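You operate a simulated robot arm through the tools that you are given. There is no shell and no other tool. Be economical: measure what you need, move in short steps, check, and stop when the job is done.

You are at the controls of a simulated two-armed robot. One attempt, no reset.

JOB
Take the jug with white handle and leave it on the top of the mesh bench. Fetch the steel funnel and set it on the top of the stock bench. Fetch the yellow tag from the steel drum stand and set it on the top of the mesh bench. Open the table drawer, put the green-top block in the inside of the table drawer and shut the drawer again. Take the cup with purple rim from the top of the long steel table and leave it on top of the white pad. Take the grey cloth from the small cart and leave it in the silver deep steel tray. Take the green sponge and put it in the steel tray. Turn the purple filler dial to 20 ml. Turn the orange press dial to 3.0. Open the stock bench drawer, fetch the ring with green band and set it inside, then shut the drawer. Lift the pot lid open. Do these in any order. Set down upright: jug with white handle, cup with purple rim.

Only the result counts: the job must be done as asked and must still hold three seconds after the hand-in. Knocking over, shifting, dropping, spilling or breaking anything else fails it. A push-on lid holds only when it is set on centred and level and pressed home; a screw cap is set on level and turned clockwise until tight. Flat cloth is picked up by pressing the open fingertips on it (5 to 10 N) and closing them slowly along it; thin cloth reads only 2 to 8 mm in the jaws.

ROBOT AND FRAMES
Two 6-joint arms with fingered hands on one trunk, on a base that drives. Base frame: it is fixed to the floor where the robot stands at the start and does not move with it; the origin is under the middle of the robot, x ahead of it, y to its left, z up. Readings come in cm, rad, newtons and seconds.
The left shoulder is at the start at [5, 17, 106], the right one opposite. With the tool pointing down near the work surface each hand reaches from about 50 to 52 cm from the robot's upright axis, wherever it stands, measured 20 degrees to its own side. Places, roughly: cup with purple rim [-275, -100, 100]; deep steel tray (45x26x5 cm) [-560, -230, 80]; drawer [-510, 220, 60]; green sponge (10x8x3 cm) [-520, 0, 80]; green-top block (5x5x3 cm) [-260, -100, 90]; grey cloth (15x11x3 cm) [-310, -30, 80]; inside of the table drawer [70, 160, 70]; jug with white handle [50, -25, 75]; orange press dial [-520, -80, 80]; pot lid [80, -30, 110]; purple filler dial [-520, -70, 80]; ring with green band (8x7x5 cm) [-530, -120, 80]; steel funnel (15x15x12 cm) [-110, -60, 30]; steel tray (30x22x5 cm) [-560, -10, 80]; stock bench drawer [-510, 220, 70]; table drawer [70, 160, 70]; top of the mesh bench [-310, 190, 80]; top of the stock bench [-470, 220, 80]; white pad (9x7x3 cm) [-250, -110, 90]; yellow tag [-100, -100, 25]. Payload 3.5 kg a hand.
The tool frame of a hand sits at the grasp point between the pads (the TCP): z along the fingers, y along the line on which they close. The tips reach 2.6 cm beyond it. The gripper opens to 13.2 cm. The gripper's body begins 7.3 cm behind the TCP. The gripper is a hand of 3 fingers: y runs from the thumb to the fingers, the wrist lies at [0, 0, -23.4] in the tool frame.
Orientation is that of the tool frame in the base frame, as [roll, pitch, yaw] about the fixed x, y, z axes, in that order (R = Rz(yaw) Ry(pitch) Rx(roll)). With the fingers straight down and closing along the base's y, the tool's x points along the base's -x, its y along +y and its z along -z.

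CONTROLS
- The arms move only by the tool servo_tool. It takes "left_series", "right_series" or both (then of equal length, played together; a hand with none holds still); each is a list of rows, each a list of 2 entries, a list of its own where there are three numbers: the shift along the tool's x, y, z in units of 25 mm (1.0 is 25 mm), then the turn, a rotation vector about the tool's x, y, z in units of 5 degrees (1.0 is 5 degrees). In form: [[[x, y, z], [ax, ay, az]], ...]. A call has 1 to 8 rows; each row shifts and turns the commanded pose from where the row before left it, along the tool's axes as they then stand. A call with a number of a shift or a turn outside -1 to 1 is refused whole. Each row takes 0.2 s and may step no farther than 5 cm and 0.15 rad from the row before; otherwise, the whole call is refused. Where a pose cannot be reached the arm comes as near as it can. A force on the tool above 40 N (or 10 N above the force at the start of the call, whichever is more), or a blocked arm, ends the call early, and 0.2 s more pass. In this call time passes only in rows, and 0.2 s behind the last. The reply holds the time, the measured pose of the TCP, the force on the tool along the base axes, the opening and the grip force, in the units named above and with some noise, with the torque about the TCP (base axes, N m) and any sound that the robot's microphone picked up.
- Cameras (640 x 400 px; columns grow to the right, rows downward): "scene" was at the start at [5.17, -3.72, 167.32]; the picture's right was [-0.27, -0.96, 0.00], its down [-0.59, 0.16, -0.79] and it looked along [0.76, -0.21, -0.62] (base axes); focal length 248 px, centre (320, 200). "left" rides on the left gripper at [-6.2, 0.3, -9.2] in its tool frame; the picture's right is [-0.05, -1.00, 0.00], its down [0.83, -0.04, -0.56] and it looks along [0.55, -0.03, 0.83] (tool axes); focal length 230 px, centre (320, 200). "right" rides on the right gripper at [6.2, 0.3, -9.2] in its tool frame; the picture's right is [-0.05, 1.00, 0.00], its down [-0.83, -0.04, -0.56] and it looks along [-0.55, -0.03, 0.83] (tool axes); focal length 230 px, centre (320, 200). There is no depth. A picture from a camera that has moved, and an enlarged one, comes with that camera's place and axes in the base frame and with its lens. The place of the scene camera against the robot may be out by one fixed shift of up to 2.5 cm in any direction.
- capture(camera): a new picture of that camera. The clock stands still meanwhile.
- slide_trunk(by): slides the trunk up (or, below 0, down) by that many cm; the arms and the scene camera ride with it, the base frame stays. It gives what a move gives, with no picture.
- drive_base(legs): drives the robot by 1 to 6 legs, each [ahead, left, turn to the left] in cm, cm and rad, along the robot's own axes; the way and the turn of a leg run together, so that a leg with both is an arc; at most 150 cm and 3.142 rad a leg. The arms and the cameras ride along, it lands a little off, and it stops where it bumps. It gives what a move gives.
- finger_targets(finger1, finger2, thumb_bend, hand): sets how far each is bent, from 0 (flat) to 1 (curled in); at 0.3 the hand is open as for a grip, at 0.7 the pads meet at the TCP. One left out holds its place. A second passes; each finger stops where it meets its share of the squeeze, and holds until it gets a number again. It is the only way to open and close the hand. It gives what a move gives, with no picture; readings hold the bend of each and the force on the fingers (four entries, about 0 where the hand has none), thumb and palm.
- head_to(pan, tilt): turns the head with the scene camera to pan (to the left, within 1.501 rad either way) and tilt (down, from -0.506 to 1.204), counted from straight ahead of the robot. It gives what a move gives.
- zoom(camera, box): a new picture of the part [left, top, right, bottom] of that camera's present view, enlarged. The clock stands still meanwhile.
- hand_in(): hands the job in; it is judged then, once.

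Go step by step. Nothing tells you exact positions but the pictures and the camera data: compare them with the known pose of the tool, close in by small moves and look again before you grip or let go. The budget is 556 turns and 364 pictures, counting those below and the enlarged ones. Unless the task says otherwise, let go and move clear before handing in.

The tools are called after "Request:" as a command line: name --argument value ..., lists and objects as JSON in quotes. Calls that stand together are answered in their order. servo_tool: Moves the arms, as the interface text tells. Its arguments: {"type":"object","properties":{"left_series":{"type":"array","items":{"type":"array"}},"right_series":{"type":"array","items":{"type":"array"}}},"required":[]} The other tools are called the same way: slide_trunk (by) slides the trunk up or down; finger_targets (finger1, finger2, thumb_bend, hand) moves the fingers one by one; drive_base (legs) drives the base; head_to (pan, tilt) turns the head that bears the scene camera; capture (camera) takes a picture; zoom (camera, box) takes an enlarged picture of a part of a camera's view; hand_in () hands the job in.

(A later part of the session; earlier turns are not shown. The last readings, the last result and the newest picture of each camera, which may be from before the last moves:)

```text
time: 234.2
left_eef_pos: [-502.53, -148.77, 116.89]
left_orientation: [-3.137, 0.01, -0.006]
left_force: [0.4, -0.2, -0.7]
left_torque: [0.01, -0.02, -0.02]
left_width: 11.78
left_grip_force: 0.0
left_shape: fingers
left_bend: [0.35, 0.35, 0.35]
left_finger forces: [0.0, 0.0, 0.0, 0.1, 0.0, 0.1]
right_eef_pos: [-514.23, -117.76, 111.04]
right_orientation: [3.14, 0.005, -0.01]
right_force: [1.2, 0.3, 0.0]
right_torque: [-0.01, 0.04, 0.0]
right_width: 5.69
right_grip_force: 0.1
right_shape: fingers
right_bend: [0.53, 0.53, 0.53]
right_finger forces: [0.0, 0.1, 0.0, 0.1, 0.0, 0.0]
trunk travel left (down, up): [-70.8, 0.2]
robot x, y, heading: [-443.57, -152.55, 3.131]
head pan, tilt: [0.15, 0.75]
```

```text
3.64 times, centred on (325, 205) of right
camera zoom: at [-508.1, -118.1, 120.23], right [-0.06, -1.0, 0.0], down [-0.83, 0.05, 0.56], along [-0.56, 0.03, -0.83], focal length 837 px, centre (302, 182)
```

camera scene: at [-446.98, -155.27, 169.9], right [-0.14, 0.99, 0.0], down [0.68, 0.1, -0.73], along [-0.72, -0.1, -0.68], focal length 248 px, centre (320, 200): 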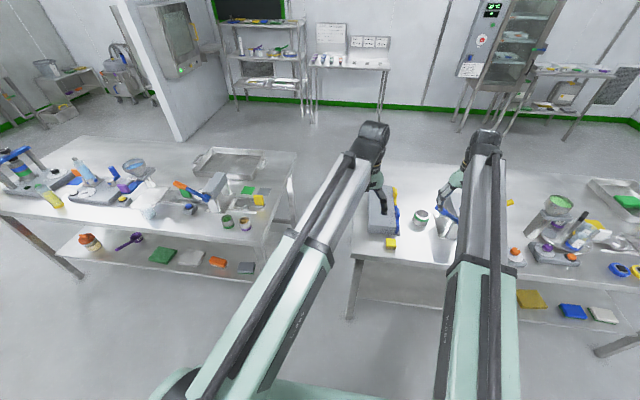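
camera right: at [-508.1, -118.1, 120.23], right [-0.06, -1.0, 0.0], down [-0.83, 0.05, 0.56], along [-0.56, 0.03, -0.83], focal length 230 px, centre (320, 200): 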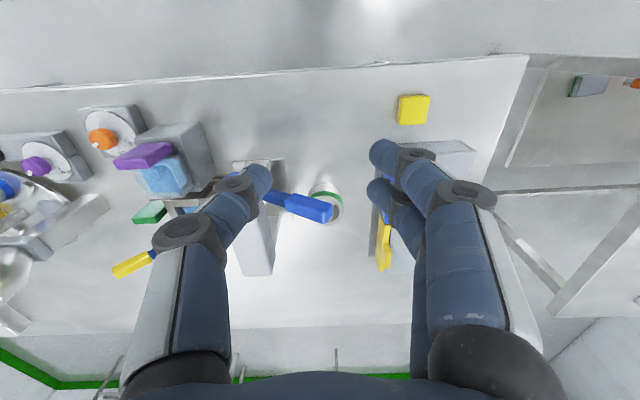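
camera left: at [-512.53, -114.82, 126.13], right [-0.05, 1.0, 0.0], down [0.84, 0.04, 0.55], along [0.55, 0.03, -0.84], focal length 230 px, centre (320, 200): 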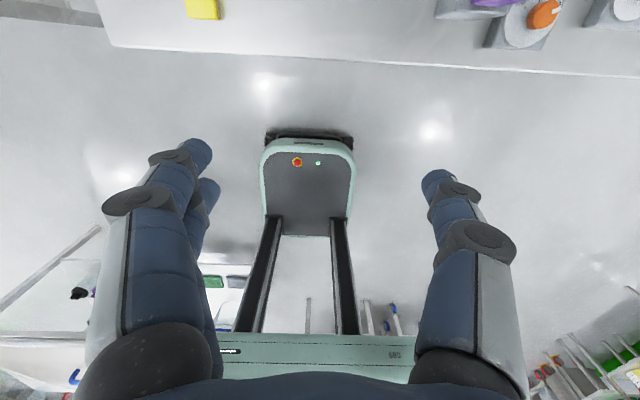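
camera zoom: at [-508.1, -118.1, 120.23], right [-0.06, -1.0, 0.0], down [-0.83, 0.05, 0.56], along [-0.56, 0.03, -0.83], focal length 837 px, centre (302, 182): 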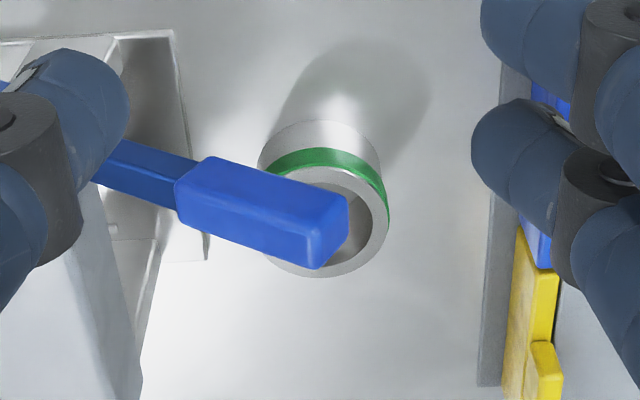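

The lever tip hovers at about [-525, -118, 98], just in front of the ring at [-533, -118]. The left hand's camera sits on the far side, so I take the ring with the left hand, extending it first.

Request:
servo_tool --left_series '[[[-1, 0, 0], [0, 0, 0]], [[-1, 0, 0], [0, 0, 0]], [[-1, 0, 0], [0, 0, 0]], [[-1, 0, 0.4], [0, 0, 0]], [[-0.8, 0, 0.4], [0, 0, 0]]]' --right_series '[[[0, 0, -0.6], [0, 0, 0]], [[0, 0, -0.6], [0, 0, 0]], [[0, 0, 0], [0, 0, 0]], [[0, 0, 0], [0, 0, 0]], [[0, 0, 0], [0, 0, 0]]]'

Request:
drive_base --legs '[[0, -30, 0], [10, 0, 0]]'

Request:
capture --camera "left"

```text
time: 235.4
left_eef_pos: [-513.73, -149.04, 114.82]
left_orientation: [-3.139, 0.013, -0.005]
left_force: [-0.1, 0.3, 0.3]
left_torque: [-0.02, 0.01, -0.01]
left_width: 11.76
left_grip_force: 0.0
left_shape: fingers
left_bend: [0.35, 0.35, 0.35]
left_finger forces: [0.0, 0.0, 0.0, 0.1, 0.0, 0.0]
left hand out of reach, approached as far as the arm can: row 5
right_eef_pos: [-514.26, -117.62, 114.13]
right_orientation: [3.139, 0.003, -0.011]
right_force: [0.4, 0.1, -0.5]
right_torque: [-0.01, 0.03, 0.03]
right_width: 5.73
right_grip_force: 0.1
right_shape: fingers
right_bend: [0.53, 0.53, 0.53]
right_finger forces: [0.0, 0.0, 0.0, 0.0, 0.0, 0.1]
trunk travel left (down, up): [-70.8, 0.2]
robot x, y, heading: [-443.7, -152.65, 3.136]
head pan, tilt: [0.15, 0.75]
```

```text
time: 238.2
left_eef_pos: [-523.56, -118.4, 114.64]
left_orientation: [-3.139, 0.014, -0.009]
left_force: [-0.2, 0.3, 0.2]
left_torque: [-0.02, -0.09, 0.01]
left_width: 11.78
left_grip_force: 0.0
left_shape: fingers
left_bend: [0.35, 0.35, 0.35]
left_finger forces: [0.0, 0.0, 0.0, 0.0, 0.0, 0.0]
right_eef_pos: [-523.96, -87.11, 114.05]
right_orientation: [3.14, 0.001, -0.013]
right_force: [-0.1, -0.8, 0.5]
right_torque: [0.01, -0.04, 0.0]
right_width: 5.72
right_grip_force: 0.0
right_shape: fingers
right_bend: [0.53, 0.53, 0.53]
right_finger forces: [0.0, 0.1, 0.1, 0.0, 0.0, 0.0]
trunk travel left (down, up): [-70.8, 0.2]
robot x, y, heading: [-453.23, -122.32, 3.132]
head pan, tilt: [0.15, 0.75]
```

```text
255 pictures are left
camera left: at [-529.72, -118.75, 123.88], right [-0.04, 1.0, 0.0], down [0.84, 0.03, 0.55], along [0.55, 0.03, -0.84], focal length 230 px, centre (320, 200)
```

left: 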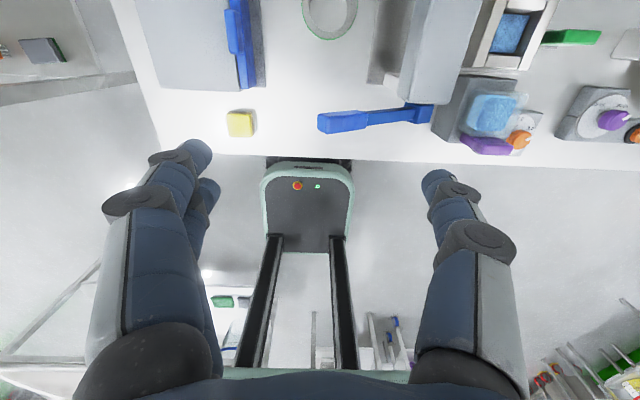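

Ring confirmed near [-533.4, -117.5]. I move ahead over it and come down.

Request:
drive_base --legs '[[9.8, -0.8, 0]]'

Request:
servo_tool --left_series '[[[0, 0, 1], [0, 0, 0]], [[0, 0, 1], [0, 0, 0]], [[0, 0, 1], [0, 0, 0]], [[0, 0, 1], [0, 0, 0]], [[0, 0, 1], [0, 0, 0]], [[0, 0, 1], [0, 0, 0]]]'

Request:
capture --camera "left"

```text
time: 239.3
left_eef_pos: [-533.41, -117.35, 114.64]
left_orientation: [-3.14, 0.013, -0.011]
left_force: [-1.0, 0.5, -0.6]
left_torque: [-0.02, -0.03, -0.02]
left_width: 11.77
left_grip_force: 0.1
left_shape: fingers
left_bend: [0.35, 0.35, 0.35]
left_finger forces: [0.0, 0.0, 0.0, 0.0, 0.0, 0.0]
right_eef_pos: [-533.77, -86.13, 113.94]
right_orientation: [3.14, 0.0, -0.014]
right_force: [-0.4, 0.3, 0.0]
right_torque: [0.03, -0.07, -0.02]
right_width: 5.71
right_grip_force: 0.0
right_shape: fingers
right_bend: [0.53, 0.53, 0.53]
right_finger forces: [0.0, 0.0, 0.0, 0.0, 0.0, 0.1]
trunk travel left (down, up): [-70.8, 0.2]
robot x, y, heading: [-463.34, -121.12, 3.131]
head pan, tilt: [0.15, 0.75]
```

```text
time: 240.7
left_eef_pos: [-533.47, -117.53, 99.65]
left_orientation: [-3.138, 0.011, -0.01]
left_force: [-0.4, -0.3, 0.1]
left_torque: [-0.02, -0.01, 0.02]
left_width: 11.79
left_grip_force: 0.1
left_shape: fingers
left_bend: [0.35, 0.35, 0.35]
left_finger forces: [0.1, 0.1, 0.1, 0.1, 0.0, 0.0]
right_eef_pos: [-533.62, -86.05, 114.14]
right_orientation: [3.14, 0.003, -0.015]
right_force: [0.5, -0.8, 0.1]
right_torque: [-0.02, -0.01, 0.0]
right_width: 5.7
right_grip_force: 0.2
right_shape: fingers
right_bend: [0.53, 0.53, 0.53]
right_finger forces: [0.1, 0.1, 0.0, 0.0, 0.1, 0.1]
trunk travel left (down, up): [-70.8, 0.2]
robot x, y, heading: [-463.33, -121.1, 3.13]
head pan, tilt: [0.15, 0.75]
```

```text
254 pictures are left
camera left: at [-539.59, -117.78, 108.91], right [-0.04, 1.0, 0.0], down [0.84, 0.03, 0.54], along [0.54, 0.03, -0.84], focal length 230 px, centre (320, 200)
```

left: 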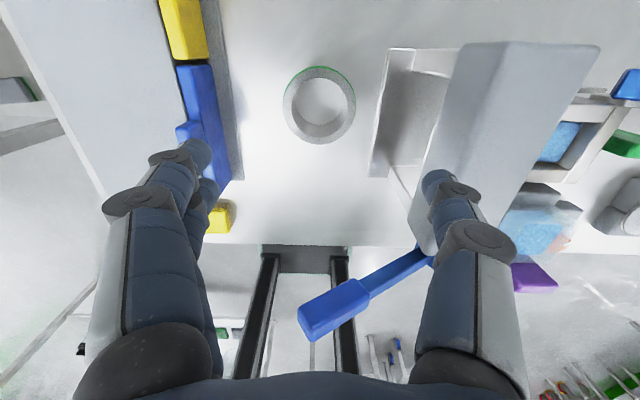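

I shift 1.8 cm further, narrow the fingers a little for clearance from the box, and descend.

Request:
finger_targets --hand "left" --finger1 0.41 --finger2 0.41 --thumb_bend 0.41

Request:
servo_tool --left_series '[[[-0.7, 0, 0.6], [0, 0, 0]], [[0, 0, 0.9], [0, 0, 0]], [[0, 0, 0.9], [0, 0, 0]], [[0, 0, 0.9], [0, 0, 0]]]'

Request:
capture --camera "left"

```text
time: 241.7
left_eef_pos: [-533.48, -117.41, 99.66]
left_orientation: [-3.138, 0.014, -0.011]
left_force: [0.1, -0.8, -0.3]
left_torque: [0.03, 0.01, -0.01]
left_width: 9.91
left_grip_force: 0.0
left_shape: fingers
left_bend: [0.41, 0.41, 0.41]
left_finger forces: [0.0, 0.0, 0.0, 0.0, 0.0, 0.0]
right_eef_pos: [-533.56, -86.01, 114.17]
right_orientation: [3.14, 0.002, -0.014]
right_force: [-0.4, 0.1, -0.2]
right_torque: [0.0, -0.02, 0.03]
right_width: 5.73
right_grip_force: 0.0
right_shape: fingers
right_bend: [0.53, 0.53, 0.53]
right_finger forces: [0.0, 0.1, 0.0, 0.1, 0.0, 0.1]
trunk travel left (down, up): [-70.8, 0.2]
robot x, y, heading: [-463.41, -121.02, 3.13]
head pan, tilt: [0.15, 0.75]
```

```text
time: 242.7
left_eef_pos: [-534.91, -117.5, 91.41]
left_orientation: [-3.139, 0.017, -0.01]
left_force: [-0.7, 0.0, 0.4]
left_torque: [-0.02, -0.02, -0.01]
left_width: 9.89
left_grip_force: 0.1
left_shape: fingers
left_bend: [0.41, 0.41, 0.41]
left_finger forces: [0.0, 0.0, 0.0, 0.0, 0.0, 0.0]
left hand out of reach, approached as far as the arm can: row 4
right_eef_pos: [-533.48, -86.03, 114.03]
right_orientation: [3.139, 0.003, -0.013]
right_force: [-0.2, 0.8, 0.3]
right_torque: [0.0, 0.02, -0.01]
right_width: 5.71
right_grip_force: 0.0
right_shape: fingers
right_bend: [0.53, 0.53, 0.53]
right_finger forces: [0.0, 0.0, 0.0, 0.0, 0.0, 0.0]
trunk travel left (down, up): [-70.8, 0.2]
robot x, y, heading: [-463.47, -121.03, 3.13]
head pan, tilt: [0.15, 0.75]
```

```text
253 pictures are left
camera left: at [-540.94, -117.84, 100.66], right [-0.04, 1.0, 0.0], down [0.84, 0.03, 0.54], along [0.54, 0.03, -0.84], focal length 230 px, centre (320, 200)
```

left: 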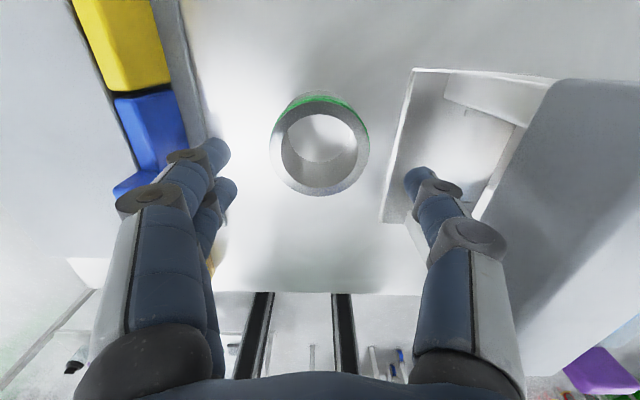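

Arm reach ends here, so I nudge the base and use the trunk for the rest of the descent.

Request:
drive_base --legs '[[0.7, 0, 0]]'

Request:
slide_trunk --by -7.6

Request:
capture --camera "left"

```text
time: 243.4
left_eef_pos: [-535.69, -117.49, 91.46]
left_orientation: [-3.136, 0.015, -0.011]
left_force: [-0.1, 0.2, -0.5]
left_torque: [0.01, -0.03, 0.03]
left_width: 9.89
left_grip_force: 0.1
left_shape: fingers
left_bend: [0.41, 0.41, 0.41]
left_finger forces: [0.1, 0.0, 0.0, 0.1, 0.0, 0.0]
right_eef_pos: [-534.46, -86.04, 114.05]
right_orientation: [3.139, 0.003, -0.014]
right_force: [-0.7, 0.4, 0.5]
right_torque: [-0.01, -0.05, 0.01]
right_width: 5.75
right_grip_force: 0.0
right_shape: fingers
right_bend: [0.53, 0.53, 0.53]
right_finger forces: [0.0, 0.1, 0.0, 0.0, 0.0, 0.0]
trunk travel left (down, up): [-70.8, 0.2]
robot x, y, heading: [-463.82, -121.38, 3.127]
head pan, tilt: [0.15, 0.75]
```

```text
time: 244.6
left_eef_pos: [-535.48, -117.46, 83.91]
left_orientation: [-3.137, 0.016, -0.011]
left_force: [0.9, 0.5, -0.2]
left_torque: [0.01, 0.02, 0.0]
left_width: 9.88
left_grip_force: 0.1
left_shape: fingers
left_bend: [0.41, 0.41, 0.41]
left_finger forces: [0.0, 0.0, 0.0, 0.0, 0.0, 0.1]
right_eef_pos: [-534.25, -86.08, 106.46]
right_orientation: [3.138, 0.003, -0.014]
right_force: [-0.4, 0.3, 0.9]
right_torque: [0.02, -0.02, 0.02]
right_width: 5.72
right_grip_force: 0.0
right_shape: fingers
right_bend: [0.53, 0.53, 0.53]
right_finger forces: [0.1, 0.1, 0.0, 0.0, 0.0, 0.0]
trunk travel left (down, up): [-63.2, 7.8]
robot x, y, heading: [-464.02, -121.48, 3.129]
head pan, tilt: [0.15, 0.75]
```

```text
252 pictures are left
camera left: at [-541.62, -117.83, 93.11], right [-0.04, 1.0, 0.0], down [0.84, 0.03, 0.54], along [0.54, 0.03, -0.84], focal length 230 px, centre (320, 200)
```

left: 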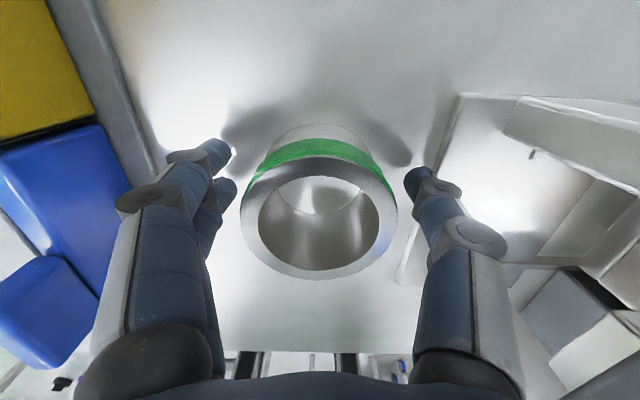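

Request:
finger_targets --hand "left" --finger1 0.58 --finger2 0.58 --thumb_bend 0.58

Request:
slide_trunk --by 7.6

Request:
capture --camera "left"

```text
time: 245.6
left_eef_pos: [-535.62, -117.56, 83.93]
left_orientation: [-3.137, 0.016, -0.011]
left_force: [-1.1, 0.4, 0.5]
left_torque: [0.02, 0.04, 0.03]
left_width: 5.49
left_grip_force: 4.8
left_shape: fingers
left_bend: [0.55, 0.51, 0.54]
left_finger forces: [0.9, 4.0, 0.1, 0.0, 5.2, 0.1]
right_eef_pos: [-534.25, -86.1, 106.52]
right_orientation: [3.14, 0.003, -0.014]
right_force: [-0.9, -0.5, -0.5]
right_torque: [0.0, 0.01, 0.04]
right_width: 5.71
right_grip_force: 0.1
right_shape: fingers
right_bend: [0.53, 0.53, 0.53]
right_finger forces: [0.1, 0.0, 0.0, 0.0, 0.0, 0.1]
trunk travel left (down, up): [-63.2, 7.8]
robot x, y, heading: [-463.92, -120.79, 3.129]
head pan, tilt: [0.15, 0.75]
```

```text
time: 246.7
left_eef_pos: [-535.49, -117.39, 91.51]
left_orientation: [-3.137, 0.015, -0.01]
left_force: [-0.6, 0.6, -1.8]
left_torque: [0.02, -0.02, -0.01]
left_width: 5.47
left_grip_force: 5.1
left_shape: fingers
left_bend: [0.55, 0.51, 0.54]
left_finger forces: [1.0, 4.0, 0.1, 0.1, 4.9, 0.0]
right_eef_pos: [-534.22, -86.06, 114.07]
right_orientation: [3.141, 0.005, -0.017]
right_force: [-1.0, -0.4, 0.6]
right_torque: [-0.01, -0.02, 0.0]
right_width: 5.74
right_grip_force: 0.0
right_shape: fingers
right_bend: [0.53, 0.53, 0.53]
right_finger forces: [0.0, 0.0, 0.0, 0.0, 0.1, 0.0]
trunk travel left (down, up): [-70.8, 0.2]
robot x, y, heading: [-464.08, -121.09, 3.129]
head pan, tilt: [0.15, 0.75]
```

```text
251 pictures are left
camera left: at [-541.65, -117.83, 100.66], right [-0.04, 1.0, 0.0], down [0.84, 0.03, 0.54], along [0.54, 0.03, -0.84], focal length 230 px, centre (320, 200)
```

left: 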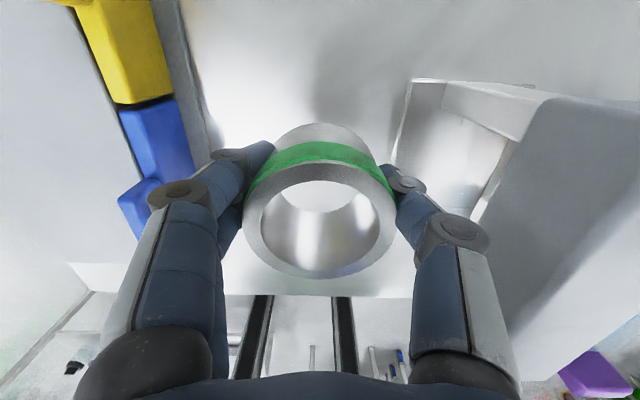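

The ring is in hand. I firm the grip, raise it clear of the lever and back away.

Request:
finger_targets --hand "left" --finger1 0.63 --finger2 0.63 --thumb_bend 0.63

Request:
servo_tool --left_series '[[[0, 0, -1], [0, 0, 0]], [[0, 0, -1], [0, 0, 0]], [[0, 0, -1], [0, 0, 0]], [[0, 0, -1], [0, 0, 0]], [[0, 0, -1], [0, 0, 0]], [[0, 0, -1], [0, 0, 0]], [[0, 0, -1], [0, 0, 0]], [[0, 0, -1], [0, 0, 0]]]'

Request:
capture --camera "left"

```text
time: 247.7
left_eef_pos: [-535.6, -117.49, 91.33]
left_orientation: [-3.137, 0.017, -0.01]
left_force: [-0.2, -0.1, -1.2]
left_torque: [0.02, -0.01, -0.03]
left_width: 5.24
left_grip_force: 12.6
left_shape: fingers
left_bend: [0.57, 0.51, 0.57]
left_finger forces: [4.7, 7.9, 0.0, 0.1, 11.9, 0.1]
right_eef_pos: [-534.25, -85.96, 114.09]
right_orientation: [3.139, 0.003, -0.014]
right_force: [0.4, -0.5, 0.2]
right_torque: [-0.01, -0.01, -0.01]
right_width: 5.73
right_grip_force: 0.1
right_shape: fingers
right_bend: [0.53, 0.53, 0.53]
right_finger forces: [0.0, 0.0, 0.0, 0.0, 0.0, 0.0]
trunk travel left (down, up): [-70.8, 0.2]
robot x, y, heading: [-464.04, -121.7, 3.134]
head pan, tilt: [0.15, 0.75]
```

```text
time: 249.5
left_eef_pos: [-534.89, -117.72, 111.41]
left_orientation: [-3.139, 0.016, -0.012]
left_force: [0.0, -0.1, -2.0]
left_torque: [-0.03, -0.01, 0.01]
left_width: 5.22
left_grip_force: 12.2
left_shape: fingers
left_bend: [0.57, 0.51, 0.57]
left_finger forces: [4.5, 7.9, 0.0, 0.0, 12.0, 0.0]
left hand out of reach, approached as far as the arm can: row 8
right_eef_pos: [-534.33, -86.08, 114.14]
right_orientation: [3.138, 0.003, -0.013]
right_force: [-0.3, -1.0, 0.3]
right_torque: [-0.03, 0.04, 0.01]
right_width: 5.72
right_grip_force: 0.0
right_shape: fingers
right_bend: [0.53, 0.53, 0.53]
right_finger forces: [0.0, 0.0, 0.0, 0.0, 0.0, 0.0]
trunk travel left (down, up): [-70.8, 0.2]
robot x, y, heading: [-463.7, -121.33, 3.128]
head pan, tilt: [0.15, 0.75]
```

```text
250 pictures are left
camera left: at [-540.94, -117.94, 120.61], right [-0.04, 1.0, 0.01], down [0.84, 0.03, 0.54], along [0.54, 0.03, -0.84], focal length 230 px, centre (320, 200)
```

left: 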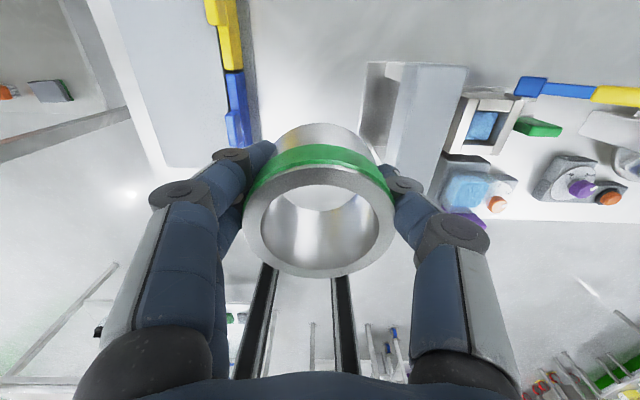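

The ring is safe and clear. I back away, turn to face the +y wall and drive to the stock bench.

Request:
drive_base --legs '[[-45, 0, 0], [0, 0, -1.56], [120, 0, 0], [60, 0, 0]]'

Request:
head_to --pan 0.5 --tilt 0.5

Request:
capture --camera "scene"

```text
time: 253.8
left_eef_pos: [-482.19, -88.88, 111.45]
left_orientation: [-3.14, 0.02, -0.326]
left_force: [-0.2, 0.3, -1.8]
left_torque: [-0.06, 0.08, -0.01]
left_width: 5.18
left_grip_force: 12.6
left_shape: fingers
left_bend: [0.57, 0.52, 0.57]
left_finger forces: [5.2, 8.5, 0.1, 0.1, 12.0, 0.0]
right_eef_pos: [-471.82, -59.26, 114.12]
right_orientation: [3.138, 0.008, -0.33]
right_force: [0.6, -0.4, -0.6]
right_torque: [0.01, 0.0, -0.01]
right_width: 5.74
right_grip_force: 0.1
right_shape: fingers
right_bend: [0.53, 0.53, 0.53]
right_finger forces: [0.1, 0.1, 0.0, 0.0, 0.1, 0.0]
trunk travel left (down, up): [-70.8, 0.2]
robot x, y, heading: [-416.52, -114.86, 2.811]
head pan, tilt: [0.15, 0.75]
stopped in leg 2: the robot was blocked; the commanded pose is now the measured one
```

```text
time: 254.7
left_eef_pos: [-482.6, -89.14, 111.27]
left_orientation: [-3.139, 0.018, -0.325]
left_force: [-1.0, 0.9, -2.4]
left_torque: [-0.02, 0.03, 0.01]
left_width: 5.21
left_grip_force: 13.6
left_shape: fingers
left_bend: [0.57, 0.52, 0.57]
left_finger forces: [5.1, 8.5, 0.1, 0.0, 11.9, 0.0]
right_eef_pos: [-472.24, -59.32, 114.07]
right_orientation: [3.137, 0.007, -0.33]
right_force: [0.2, -0.6, 0.5]
right_torque: [-0.02, 0.01, -0.01]
right_width: 5.77
right_grip_force: 0.0
right_shape: fingers
right_bend: [0.53, 0.53, 0.53]
right_finger forces: [0.0, 0.0, 0.1, 0.0, 0.0, 0.0]
trunk travel left (down, up): [-70.8, 0.2]
robot x, y, heading: [-416.25, -114.69, 2.808]
head pan, tilt: [0.499, 0.499]
```

```text
249 pictures are left
camera scene: at [-420.49, -118.83, 172.1], right [-0.17, 0.99, 0.0], down [0.47, 0.08, -0.88], along [-0.87, -0.15, -0.48], focal length 248 px, centre (320, 200)
```

scene: 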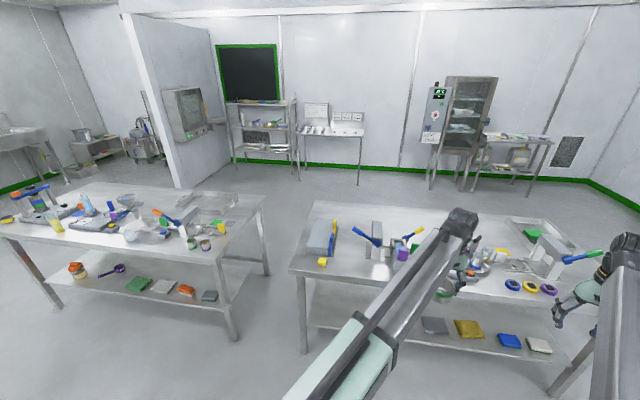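

The turn was blocked by the half-round table behind me. I strafe away from it first, then finish the turn.

Request:
drive_base --legs '[[0, -35, 0], [0, 0, -1.24]]'

Request:
head_to --pan -1.45 --tilt 0.6

Request:
capture --camera "scene"

```text
time: 260.0
left_eef_pos: [-402.86, -10.62, 111.36]
left_orientation: [-3.139, 0.018, -1.561]
left_force: [0.8, 0.2, -1.9]
left_torque: [0.01, 0.01, 0.01]
left_width: 5.19
left_grip_force: 12.2
left_shape: fingers
left_bend: [0.57, 0.52, 0.57]
left_finger forces: [5.1, 8.0, 0.1, 0.1, 11.5, 0.1]
right_eef_pos: [-371.19, -10.6, 114.02]
right_orientation: [3.138, 0.002, -1.564]
right_force: [0.0, 0.6, 0.5]
right_torque: [0.02, 0.02, 0.02]
right_width: 5.76
right_grip_force: 0.1
right_shape: fingers
right_bend: [0.53, 0.53, 0.53]
right_finger forces: [0.0, 0.0, 0.0, 0.1, 0.0, 0.0]
trunk travel left (down, up): [-70.8, 0.2]
robot x, y, heading: [-404.79, -81.51, 1.579]
head pan, tilt: [0.499, 0.499]
```

```text
time: 261.9
left_eef_pos: [-402.7, -10.65, 111.28]
left_orientation: [-3.139, 0.017, -1.56]
left_force: [-0.4, 0.0, -3.0]
left_torque: [0.04, -0.01, -0.03]
left_width: 5.19
left_grip_force: 12.6
left_shape: fingers
left_bend: [0.57, 0.52, 0.57]
left_finger forces: [5.2, 8.0, 0.0, 0.0, 11.5, 0.0]
right_eef_pos: [-371.12, -10.68, 114.01]
right_orientation: [3.14, 0.005, -1.565]
right_force: [-0.5, 0.0, 0.8]
right_torque: [-0.01, 0.01, -0.02]
right_width: 5.75
right_grip_force: 0.0
right_shape: fingers
right_bend: [0.53, 0.53, 0.53]
right_finger forces: [0.0, 0.0, 0.0, 0.0, 0.1, 0.1]
trunk travel left (down, up): [-70.8, 0.2]
robot x, y, heading: [-404.91, -81.71, 1.577]
head pan, tilt: [-1.45, 0.6]
```

```text
248 pictures are left
camera scene: at [-395.3, -85.92, 171.19], right [0.13, -0.99, 0.0], down [-0.56, -0.07, -0.83], along [0.82, 0.1, -0.56], focal length 248 px, centre (320, 200)
```

scene: 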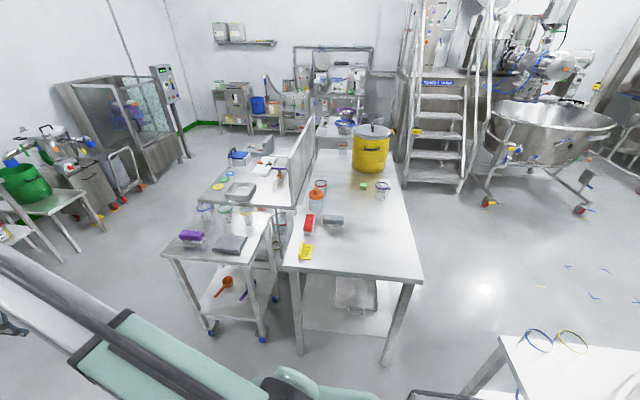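

I can see the cart, long table, cloth, cup and block here for later. Now I drive on to the stock bench.

Request:
drive_base --legs '[[110, 10, 0], [0, 80, 0], [30, 0, 0]]'

Request:
head_to --pan 0.0 --tilt 0.6

Request:
capture --camera "scene"

```text
time: 272.1
left_eef_pos: [-492.99, 104.81, 111.29]
left_orientation: [-3.137, 0.017, -1.503]
left_force: [-0.8, -0.9, -1.9]
left_torque: [0.02, 0.02, 0.0]
left_width: 5.15
left_grip_force: 12.7
left_shape: fingers
left_bend: [0.58, 0.52, 0.57]
left_finger forces: [5.4, 8.5, 0.1, 0.0, 11.6, 0.1]
right_eef_pos: [-461.52, 106.47, 114.16]
right_orientation: [3.142, 0.004, -1.509]
right_force: [-1.1, 0.5, 0.1]
right_torque: [0.05, -0.03, 0.01]
right_width: 5.78
right_grip_force: 0.0
right_shape: fingers
right_bend: [0.53, 0.53, 0.53]
right_finger forces: [0.1, 0.1, 0.0, 0.0, 0.0, 0.0]
trunk travel left (down, up): [-70.8, 0.2]
robot x, y, heading: [-491.0, 33.92, 1.636]
head pan, tilt: [-1.45, 0.6]
stopped in leg 3: the robot was blocked; the commanded pose is now the measured one
```

```text
time: 273.7
left_eef_pos: [-492.77, 104.84, 111.29]
left_orientation: [-3.137, 0.017, -1.504]
left_force: [-0.8, -0.3, -2.4]
left_torque: [0.04, 0.01, 0.0]
left_width: 5.13
left_grip_force: 13.3
left_shape: fingers
left_bend: [0.58, 0.52, 0.57]
left_finger forces: [5.5, 8.5, 0.1, 0.0, 11.6, 0.0]
right_eef_pos: [-461.27, 106.62, 114.0]
right_orientation: [3.139, 0.004, -1.509]
right_force: [0.1, -0.8, 0.5]
right_torque: [-0.02, -0.03, 0.01]
right_width: 5.77
right_grip_force: 0.1
right_shape: fingers
right_bend: [0.53, 0.53, 0.53]
right_finger forces: [0.1, 0.1, 0.0, 0.0, 0.0, 0.0]
trunk travel left (down, up): [-70.8, 0.2]
robot x, y, heading: [-491.0, 34.07, 1.634]
head pan, tilt: [0.0, 0.6]
```

```text
247 pictures are left
camera scene: at [-490.31, 37.16, 171.19], right [1.0, 0.06, 0.0], down [0.04, -0.56, -0.82], along [-0.05, 0.82, -0.57], focal length 248 px, centre (320, 200)
```

scene: 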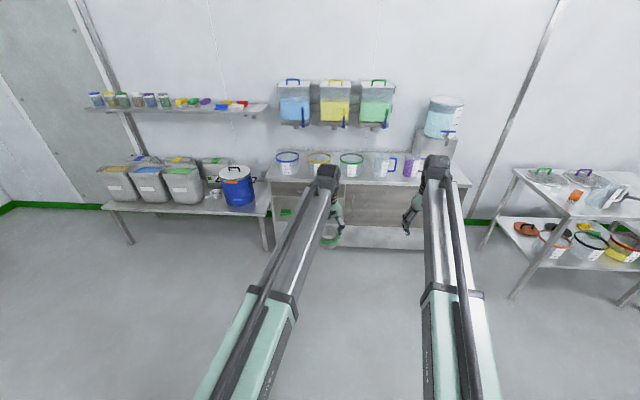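

The tail caught the corner of the table behind. I strafe right off it, then go forward.

Request:
drive_base --legs '[[0, -12, 0], [40, 0, -0.06]]'

Request:
capture --camera "scene"

Request:
head_to --pan 1.5 --tilt 0.7

Request:
capture --camera "scene"

```text
time: 277.1
left_eef_pos: [-476.79, 147.09, 111.23]
left_orientation: [-3.139, 0.017, -1.576]
left_force: [0.4, -0.3, -2.5]
left_torque: [-0.02, 0.01, 0.01]
left_width: 5.1
left_grip_force: 12.6
left_shape: fingers
left_bend: [0.58, 0.52, 0.57]
left_finger forces: [5.3, 8.5, 0.1, 0.0, 11.5, 0.0]
right_eef_pos: [-445.27, 146.74, 114.0]
right_orientation: [3.14, 0.005, -1.582]
right_force: [-0.5, -0.2, -0.2]
right_torque: [-0.02, 0.0, 0.0]
right_width: 5.76
right_grip_force: 0.0
right_shape: fingers
right_bend: [0.53, 0.53, 0.53]
right_finger forces: [0.0, 0.0, 0.0, 0.0, 0.0, 0.1]
trunk travel left (down, up): [-70.8, 0.2]
robot x, y, heading: [-479.75, 76.12, 1.569]
head pan, tilt: [0.0, 0.6]
```

```text
246 pictures are left
camera scene: at [-479.19, 79.62, 171.19], right [1.0, -0.01, 0.0], down [0.0, -0.57, -0.82], along [0.01, 0.82, -0.57], focal length 248 px, centre (320, 200)
```

scene: 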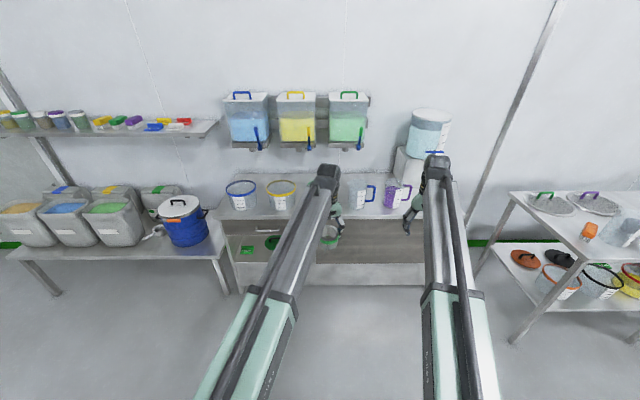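

```text
time: 278.7
left_eef_pos: [-476.9, 147.03, 111.19]
left_orientation: [-3.137, 0.016, -1.576]
left_force: [-0.5, -0.7, -2.9]
left_torque: [0.0, 0.01, 0.02]
left_width: 5.1
left_grip_force: 12.2
left_shape: fingers
left_bend: [0.58, 0.52, 0.57]
left_finger forces: [5.3, 8.4, 0.1, 0.0, 11.5, 0.0]
right_eef_pos: [-445.29, 146.66, 114.11]
right_orientation: [3.139, 0.004, -1.581]
right_force: [0.6, 0.5, 0.0]
right_torque: [0.01, 0.01, -0.03]
right_width: 5.75
right_grip_force: 0.0
right_shape: fingers
right_bend: [0.53, 0.53, 0.53]
right_finger forces: [0.0, 0.1, 0.0, 0.0, 0.0, 0.0]
trunk travel left (down, up): [-70.8, 0.2]
robot x, y, heading: [-480.2, 76.24, 1.562]
head pan, tilt: [1.499, 0.7]
```

```text
245 pictures are left
camera scene: at [-487.73, 71.32, 170.33], right [0.08, 1.0, 0.0], down [0.64, -0.05, -0.77], along [-0.76, 0.06, -0.64], focal length 248 px, centre (320, 200)
```

scene: 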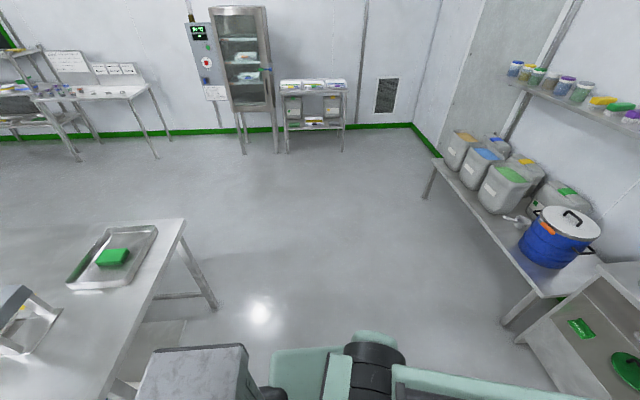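

Request:
head_to --pan 0.25 --tilt 0.75

Request:
zoom --camera "scene" --box '[220, 120, 420, 245]'

```text
time: 280.1
left_eef_pos: [-476.83, 147.13, 111.24]
left_orientation: [-3.139, 0.017, -1.576]
left_force: [-0.4, 0.1, -2.2]
left_torque: [-0.02, 0.01, -0.01]
left_width: 5.1
left_grip_force: 13.1
left_shape: fingers
left_bend: [0.58, 0.52, 0.57]
left_finger forces: [5.3, 8.6, 0.0, 0.0, 11.6, 0.0]
right_eef_pos: [-445.19, 146.63, 114.01]
right_orientation: [3.139, 0.004, -1.58]
right_force: [1.1, -0.1, 0.0]
right_torque: [0.04, 0.03, -0.01]
right_width: 5.79
right_grip_force: 0.0
right_shape: fingers
right_bend: [0.53, 0.53, 0.53]
right_finger forces: [0.1, 0.1, 0.0, 0.0, 0.0, 0.0]
trunk travel left (down, up): [-70.8, 0.2]
robot x, y, heading: [-480.03, 76.34, 1.568]
head pan, tilt: [0.25, 0.75]
```

```text
3.20 times, centred on (320, 182) of scene
camera zoom: at [-481.26, 78.69, 169.9], right [0.97, 0.24, 0.0], down [0.16, -0.66, -0.73], along [-0.18, 0.71, -0.68], focal length 793 px, centre (320, 256)
```

zoom: 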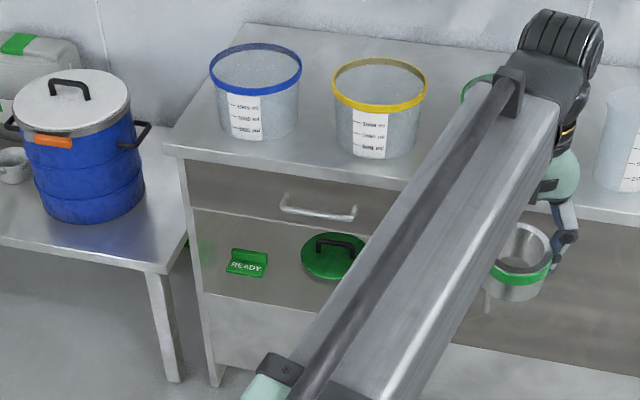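

The stock bench drawer has a bar handle at its left end. I retract the left hand (with the ring) and turn the right hand to point forward with the fingers closing vertically.

Request:
servo_tool --left_series '[[[1, 0, 0], [0, 0, 0]], [[1, 0, 0], [0, 0, 0]], [[1, 0, 0], [0, 0, 0]], [[1, 0, 0], [0, 0, 0]], [[1, 0, 0], [0, 0, 0]], [[1, 0, 0], [0, 0, 0]], [[1, 0, 0], [0, 0, 0]], [[1, 0, 0], [0, 0, 0]]]' --right_series '[[[0, 0, 0.5], [-0.98, -0.98, 0.98]], [[0, 0, 0.5], [-0.98, -0.98, 0.98]], [[0, 0, 0.4], [-0.98, -0.98, 0.98]], [[0, 0, 0], [-0.98, -0.98, 0.98]], [[0, 0, 0], [-0.98, -0.98, 0.98]], [[0, 0, 0], [-0.98, -0.98, 0.98]], [[0, 0, 0], [-0.98, -0.98, 0.98]], [[0, 0, 0], [-0.98, -0.98, 0.98]]]'

Request:
servo_tool --right_series '[[[0, 0, 0], [-0.98, -0.98, 0.98]], [[0, 0, 0], [-0.98, -0.98, 0.98]], [[0, 0, 0], [-0.98, -0.98, 0.98]], [[0, 0, 0], [-0.98, -0.98, 0.98]], [[0, 0, 0], [-0.98, -0.98, 0.98]], [[0, 0, 0], [-0.98, -0.98, 0.98]]]'

Request:
capture --camera "right"

```text
time: 281.9
left_eef_pos: [-476.87, 126.95, 111.03]
left_orientation: [-3.137, 0.017, -1.576]
left_force: [-0.7, 0.5, -1.2]
left_torque: [0.02, 0.0, -0.03]
left_width: 5.11
left_grip_force: 12.7
left_shape: fingers
left_bend: [0.58, 0.52, 0.57]
left_finger forces: [5.2, 8.4, 0.1, 0.0, 11.5, 0.0]
right_eef_pos: [-445.6, 146.89, 110.65]
right_orientation: [2.229, 0.332, -2.488]
right_force: [0.2, -0.5, -0.8]
right_torque: [-0.03, -0.01, 0.0]
right_width: 5.74
right_grip_force: 0.1
right_shape: fingers
right_bend: [0.53, 0.53, 0.53]
right_finger forces: [0.0, 0.0, 0.0, 0.0, 0.0, 0.0]
trunk travel left (down, up): [-70.8, 0.2]
robot x, y, heading: [-479.94, 75.68, 1.563]
head pan, tilt: [0.25, 0.75]
```

```text
time: 283.3
left_eef_pos: [-476.96, 127.04, 111.02]
left_orientation: [-3.14, 0.017, -1.577]
left_force: [-0.6, 0.6, -2.0]
left_torque: [0.02, -0.03, 0.03]
left_width: 5.12
left_grip_force: 12.6
left_shape: fingers
left_bend: [0.58, 0.52, 0.57]
left_finger forces: [5.2, 8.4, 0.1, 0.1, 11.5, 0.0]
right_eef_pos: [-445.5, 146.84, 110.51]
right_orientation: [1.579, 0.012, -3.141]
right_force: [-0.3, 0.2, 0.0]
right_torque: [-0.02, -0.01, 0.0]
right_width: 5.76
right_grip_force: 0.1
right_shape: fingers
right_bend: [0.53, 0.53, 0.53]
right_finger forces: [0.0, 0.0, 0.0, 0.0, 0.0, 0.1]
trunk travel left (down, up): [-70.8, 0.2]
robot x, y, heading: [-479.87, 75.9, 1.569]
head pan, tilt: [0.25, 0.75]
```

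```text
243 pictures are left
camera right: at [-451.67, 137.77, 110.83], right [0.04, 0.01, 1.0], down [0.83, -0.56, -0.03], along [0.55, 0.83, -0.03], focal length 230 px, centre (320, 200)
```

right: 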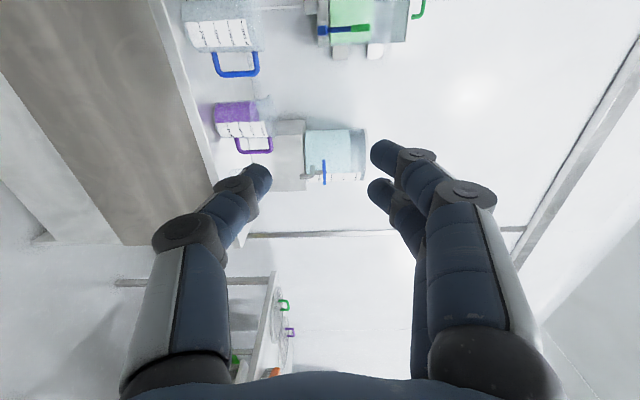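

The right hand now points forward with vertical closing. I strafe left in front of the handle and lower the trunk.

Request:
drive_base --legs '[[0, 56, 0]]'

Request:
slide_trunk --by -36

Request:
capture --camera "right"

Request:
head_to --pan -0.1 --tilt 0.6

Request:
capture --camera "scene"

```text
time: 286.5
left_eef_pos: [-533.5, 127.35, 111.03]
left_orientation: [-3.138, 0.018, -1.573]
left_force: [-0.9, 0.0, -1.2]
left_torque: [0.01, -0.04, 0.0]
left_width: 5.11
left_grip_force: 12.1
left_shape: fingers
left_bend: [0.58, 0.52, 0.57]
left_finger forces: [5.3, 8.5, 0.0, 0.0, 11.6, 0.0]
right_eef_pos: [-502.18, 147.34, 110.5]
right_orientation: [1.579, 0.01, -3.136]
right_force: [-0.4, 0.4, 0.1]
right_torque: [0.01, 0.0, 0.01]
right_width: 5.77
right_grip_force: 0.0
right_shape: fingers
right_bend: [0.53, 0.53, 0.53]
right_finger forces: [0.1, 0.1, 0.0, 0.1, 0.0, 0.1]
trunk travel left (down, up): [-70.8, 0.2]
robot x, y, heading: [-535.94, 76.42, 1.566]
head pan, tilt: [0.25, 0.75]
```

```text
time: 290.0
left_eef_pos: [-533.44, 127.22, 75.14]
left_orientation: [-3.137, 0.017, -1.572]
left_force: [0.2, -0.8, -2.6]
left_torque: [0.04, 0.0, 0.03]
left_width: 5.11
left_grip_force: 12.4
left_shape: fingers
left_bend: [0.58, 0.52, 0.57]
left_finger forces: [5.3, 8.5, 0.0, 0.0, 11.5, 0.0]
right_eef_pos: [-502.08, 147.46, 74.63]
right_orientation: [1.579, 0.012, -3.137]
right_force: [0.4, 0.8, 0.2]
right_torque: [-0.01, -0.01, -0.01]
right_width: 5.75
right_grip_force: 0.1
right_shape: fingers
right_bend: [0.53, 0.53, 0.53]
right_finger forces: [0.0, 0.0, 0.1, 0.1, 0.0, 0.0]
trunk travel left (down, up): [-34.8, 36.2]
robot x, y, heading: [-535.95, 76.09, 1.57]
head pan, tilt: [0.25, 0.75]
```

```text
242 pictures are left
camera right: at [-508.2, 138.18, 74.87], right [0.04, 0.01, 1.0], down [0.83, -0.55, -0.03], along [0.55, 0.83, -0.03], focal length 230 px, centre (320, 200)
```

right: 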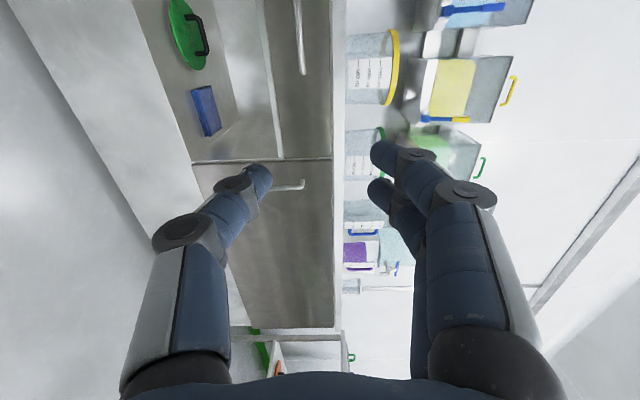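

```text
time: 290.9
left_eef_pos: [-533.52, 127.34, 75.06]
left_orientation: [-3.139, 0.018, -1.572]
left_force: [0.0, -0.5, -2.0]
left_torque: [0.04, -0.01, 0.04]
left_width: 5.12
left_grip_force: 12.6
left_shape: fingers
left_bend: [0.58, 0.52, 0.57]
left_finger forces: [5.4, 8.5, 0.0, 0.0, 11.6, 0.0]
right_eef_pos: [-502.04, 147.35, 74.6]
right_orientation: [1.58, 0.01, -3.137]
right_force: [-0.2, -0.7, 0.1]
right_torque: [0.0, -0.02, 0.0]
right_width: 5.75
right_grip_force: 0.0
right_shape: fingers
right_bend: [0.53, 0.53, 0.53]
right_finger forces: [0.1, 0.0, 0.0, 0.1, 0.0, 0.1]
trunk travel left (down, up): [-34.8, 36.2]
robot x, y, heading: [-536.63, 76.51, 1.568]
head pan, tilt: [-0.099, 0.6]
```

```text
241 pictures are left
camera scene: at [-534.63, 79.72, 135.19], right [0.99, -0.1, 0.0], down [-0.06, -0.56, -0.82], along [0.08, 0.82, -0.57], focal length 248 px, centre (320, 200)
```

scene: 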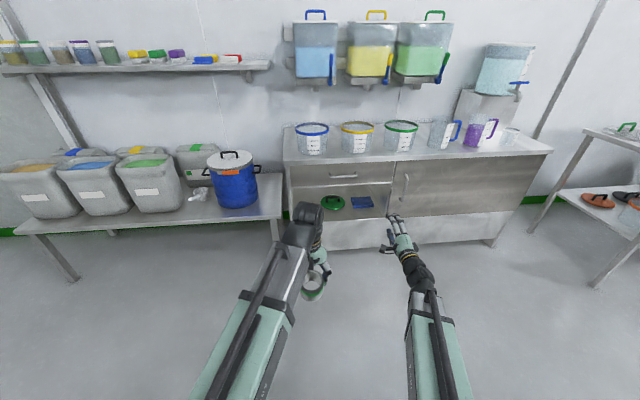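

The handle's right end triangulates to about [-504, 194, 70]. I align and approach most of the way.

Request:
drive_base --legs '[[0, 6.5, 0], [34, 0, 0]]'

Request:
slide_trunk --by -4

Request:
capture --camera "right"

Request:
capture --camera "scene"

```text
time: 293.7
left_eef_pos: [-539.73, 161.78, 75.11]
left_orientation: [-3.137, 0.019, -1.571]
left_force: [0.4, -0.4, -2.8]
left_torque: [0.01, 0.03, -0.03]
left_width: 5.13
left_grip_force: 12.5
left_shape: fingers
left_bend: [0.58, 0.52, 0.57]
left_finger forces: [5.2, 8.4, 0.1, 0.0, 11.3, 0.1]
right_eef_pos: [-508.34, 181.9, 74.62]
right_orientation: [1.579, 0.01, -3.136]
right_force: [0.4, 0.3, -0.4]
right_torque: [-0.01, 0.03, 0.01]
right_width: 5.77
right_grip_force: 0.1
right_shape: fingers
right_bend: [0.53, 0.53, 0.53]
right_finger forces: [0.0, 0.0, 0.0, 0.0, 0.1, 0.1]
trunk travel left (down, up): [-34.8, 36.2]
robot x, y, heading: [-543.04, 110.62, 1.566]
head pan, tilt: [-0.099, 0.6]
```

```text
time: 294.5
left_eef_pos: [-539.65, 161.66, 71.08]
left_orientation: [-3.138, 0.019, -1.574]
left_force: [0.1, 0.1, -2.3]
left_torque: [0.01, 0.01, 0.01]
left_width: 5.13
left_grip_force: 12.5
left_shape: fingers
left_bend: [0.58, 0.52, 0.57]
left_finger forces: [5.2, 8.4, 0.1, 0.1, 11.4, 0.0]
right_eef_pos: [-508.21, 181.88, 70.62]
right_orientation: [1.577, 0.012, -3.135]
right_force: [-0.4, -0.8, 0.7]
right_torque: [0.01, -0.02, 0.0]
right_width: 5.78
right_grip_force: 0.1
right_shape: fingers
right_bend: [0.53, 0.53, 0.53]
right_finger forces: [0.1, 0.1, 0.1, 0.0, 0.0, 0.1]
trunk travel left (down, up): [-30.8, 40.2]
robot x, y, heading: [-542.61, 110.99, 1.568]
head pan, tilt: [-0.099, 0.6]
```

```text
240 pictures are left
camera right: at [-514.4, 172.64, 70.87], right [0.04, 0.01, 1.0], down [0.83, -0.55, -0.03], along [0.55, 0.83, -0.03], focal length 230 px, centre (320, 200)
```

right: 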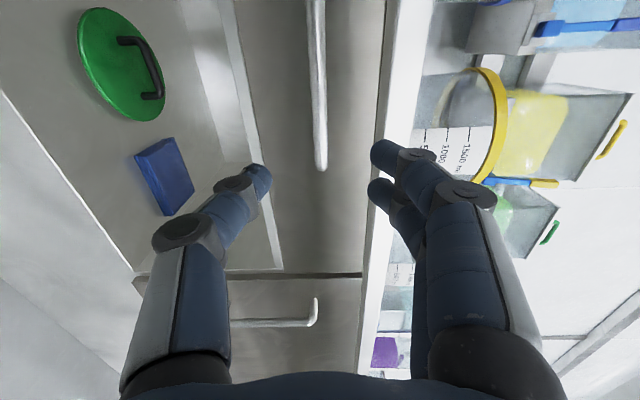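

```text
239 pictures are left
camera scene: at [-540.81, 114.18, 131.19], right [0.99, -0.1, 0.0], down [-0.06, -0.56, -0.83], along [0.08, 0.82, -0.56], focal length 248 px, centre (320, 200)
```

scene: 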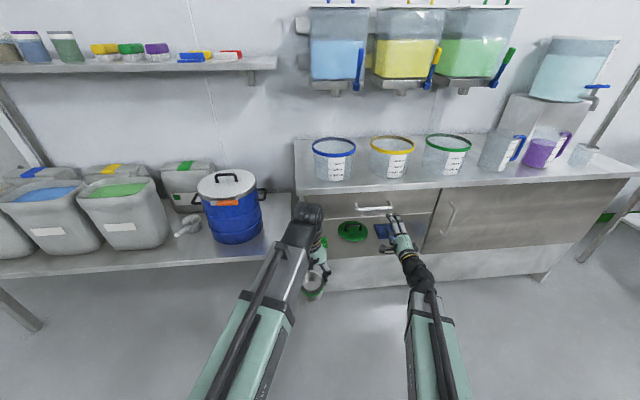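

The bar lines up exactly with the TCP height. I go ahead 12 cm and close on it.

Request:
drive_base --legs '[[11.7, 0, 0]]'

Request:
capture --camera "right"

Request:
finger_targets --hand "right" --finger1 0.72 --finger2 0.72 --thumb_bend 0.72

```text
time: 295.7
left_eef_pos: [-539.56, 173.32, 71.09]
left_orientation: [-3.138, 0.018, -1.572]
left_force: [-0.2, 0.0, -2.3]
left_torque: [0.04, -0.04, -0.01]
left_width: 5.11
left_grip_force: 12.8
left_shape: fingers
left_bend: [0.58, 0.52, 0.57]
left_finger forces: [5.2, 8.4, 0.0, 0.0, 11.4, 0.1]
right_eef_pos: [-508.12, 193.4, 70.66]
right_orientation: [1.579, 0.01, -3.137]
right_force: [0.1, 0.4, 0.0]
right_torque: [0.02, -0.03, -0.02]
right_width: 5.76
right_grip_force: 0.2
right_shape: fingers
right_bend: [0.53, 0.53, 0.53]
right_finger forces: [0.0, 0.1, 0.0, 0.0, 0.0, 0.1]
trunk travel left (down, up): [-30.8, 40.2]
robot x, y, heading: [-542.23, 122.38, 1.563]
head pan, tilt: [-0.099, 0.6]
```

```text
238 pictures are left
camera right: at [-514.32, 184.17, 70.86], right [0.04, 0.01, 1.0], down [0.83, -0.55, -0.03], along [0.55, 0.83, -0.03], focal length 230 px, centre (320, 200)
```

right: 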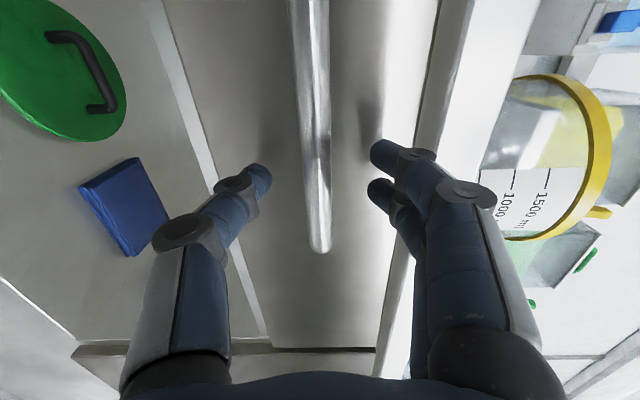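

```text
time: 296.7
left_eef_pos: [-539.51, 173.36, 71.05]
left_orientation: [-3.139, 0.017, -1.572]
left_force: [0.2, 0.0, -2.6]
left_torque: [0.03, -0.01, 0.02]
left_width: 5.12
left_grip_force: 12.8
left_shape: fingers
left_bend: [0.58, 0.52, 0.57]
left_finger forces: [5.1, 8.4, 0.0, 0.1, 11.4, 0.0]
right_eef_pos: [-508.13, 193.38, 70.54]
right_orientation: [1.579, 0.009, -3.136]
right_force: [0.8, 0.5, -2.3]
right_torque: [-0.08, 0.01, -0.02]
right_width: 0.53
right_grip_force: 2.4
right_shape: fingers
right_bend: [0.71, 0.71, 0.71]
right_finger forces: [1.0, 0.9, 0.0, 0.0, 3.4, 0.1]
trunk travel left (down, up): [-30.8, 40.2]
robot x, y, heading: [-542.33, 122.47, 1.57]
head pan, tilt: [-0.099, 0.6]
```

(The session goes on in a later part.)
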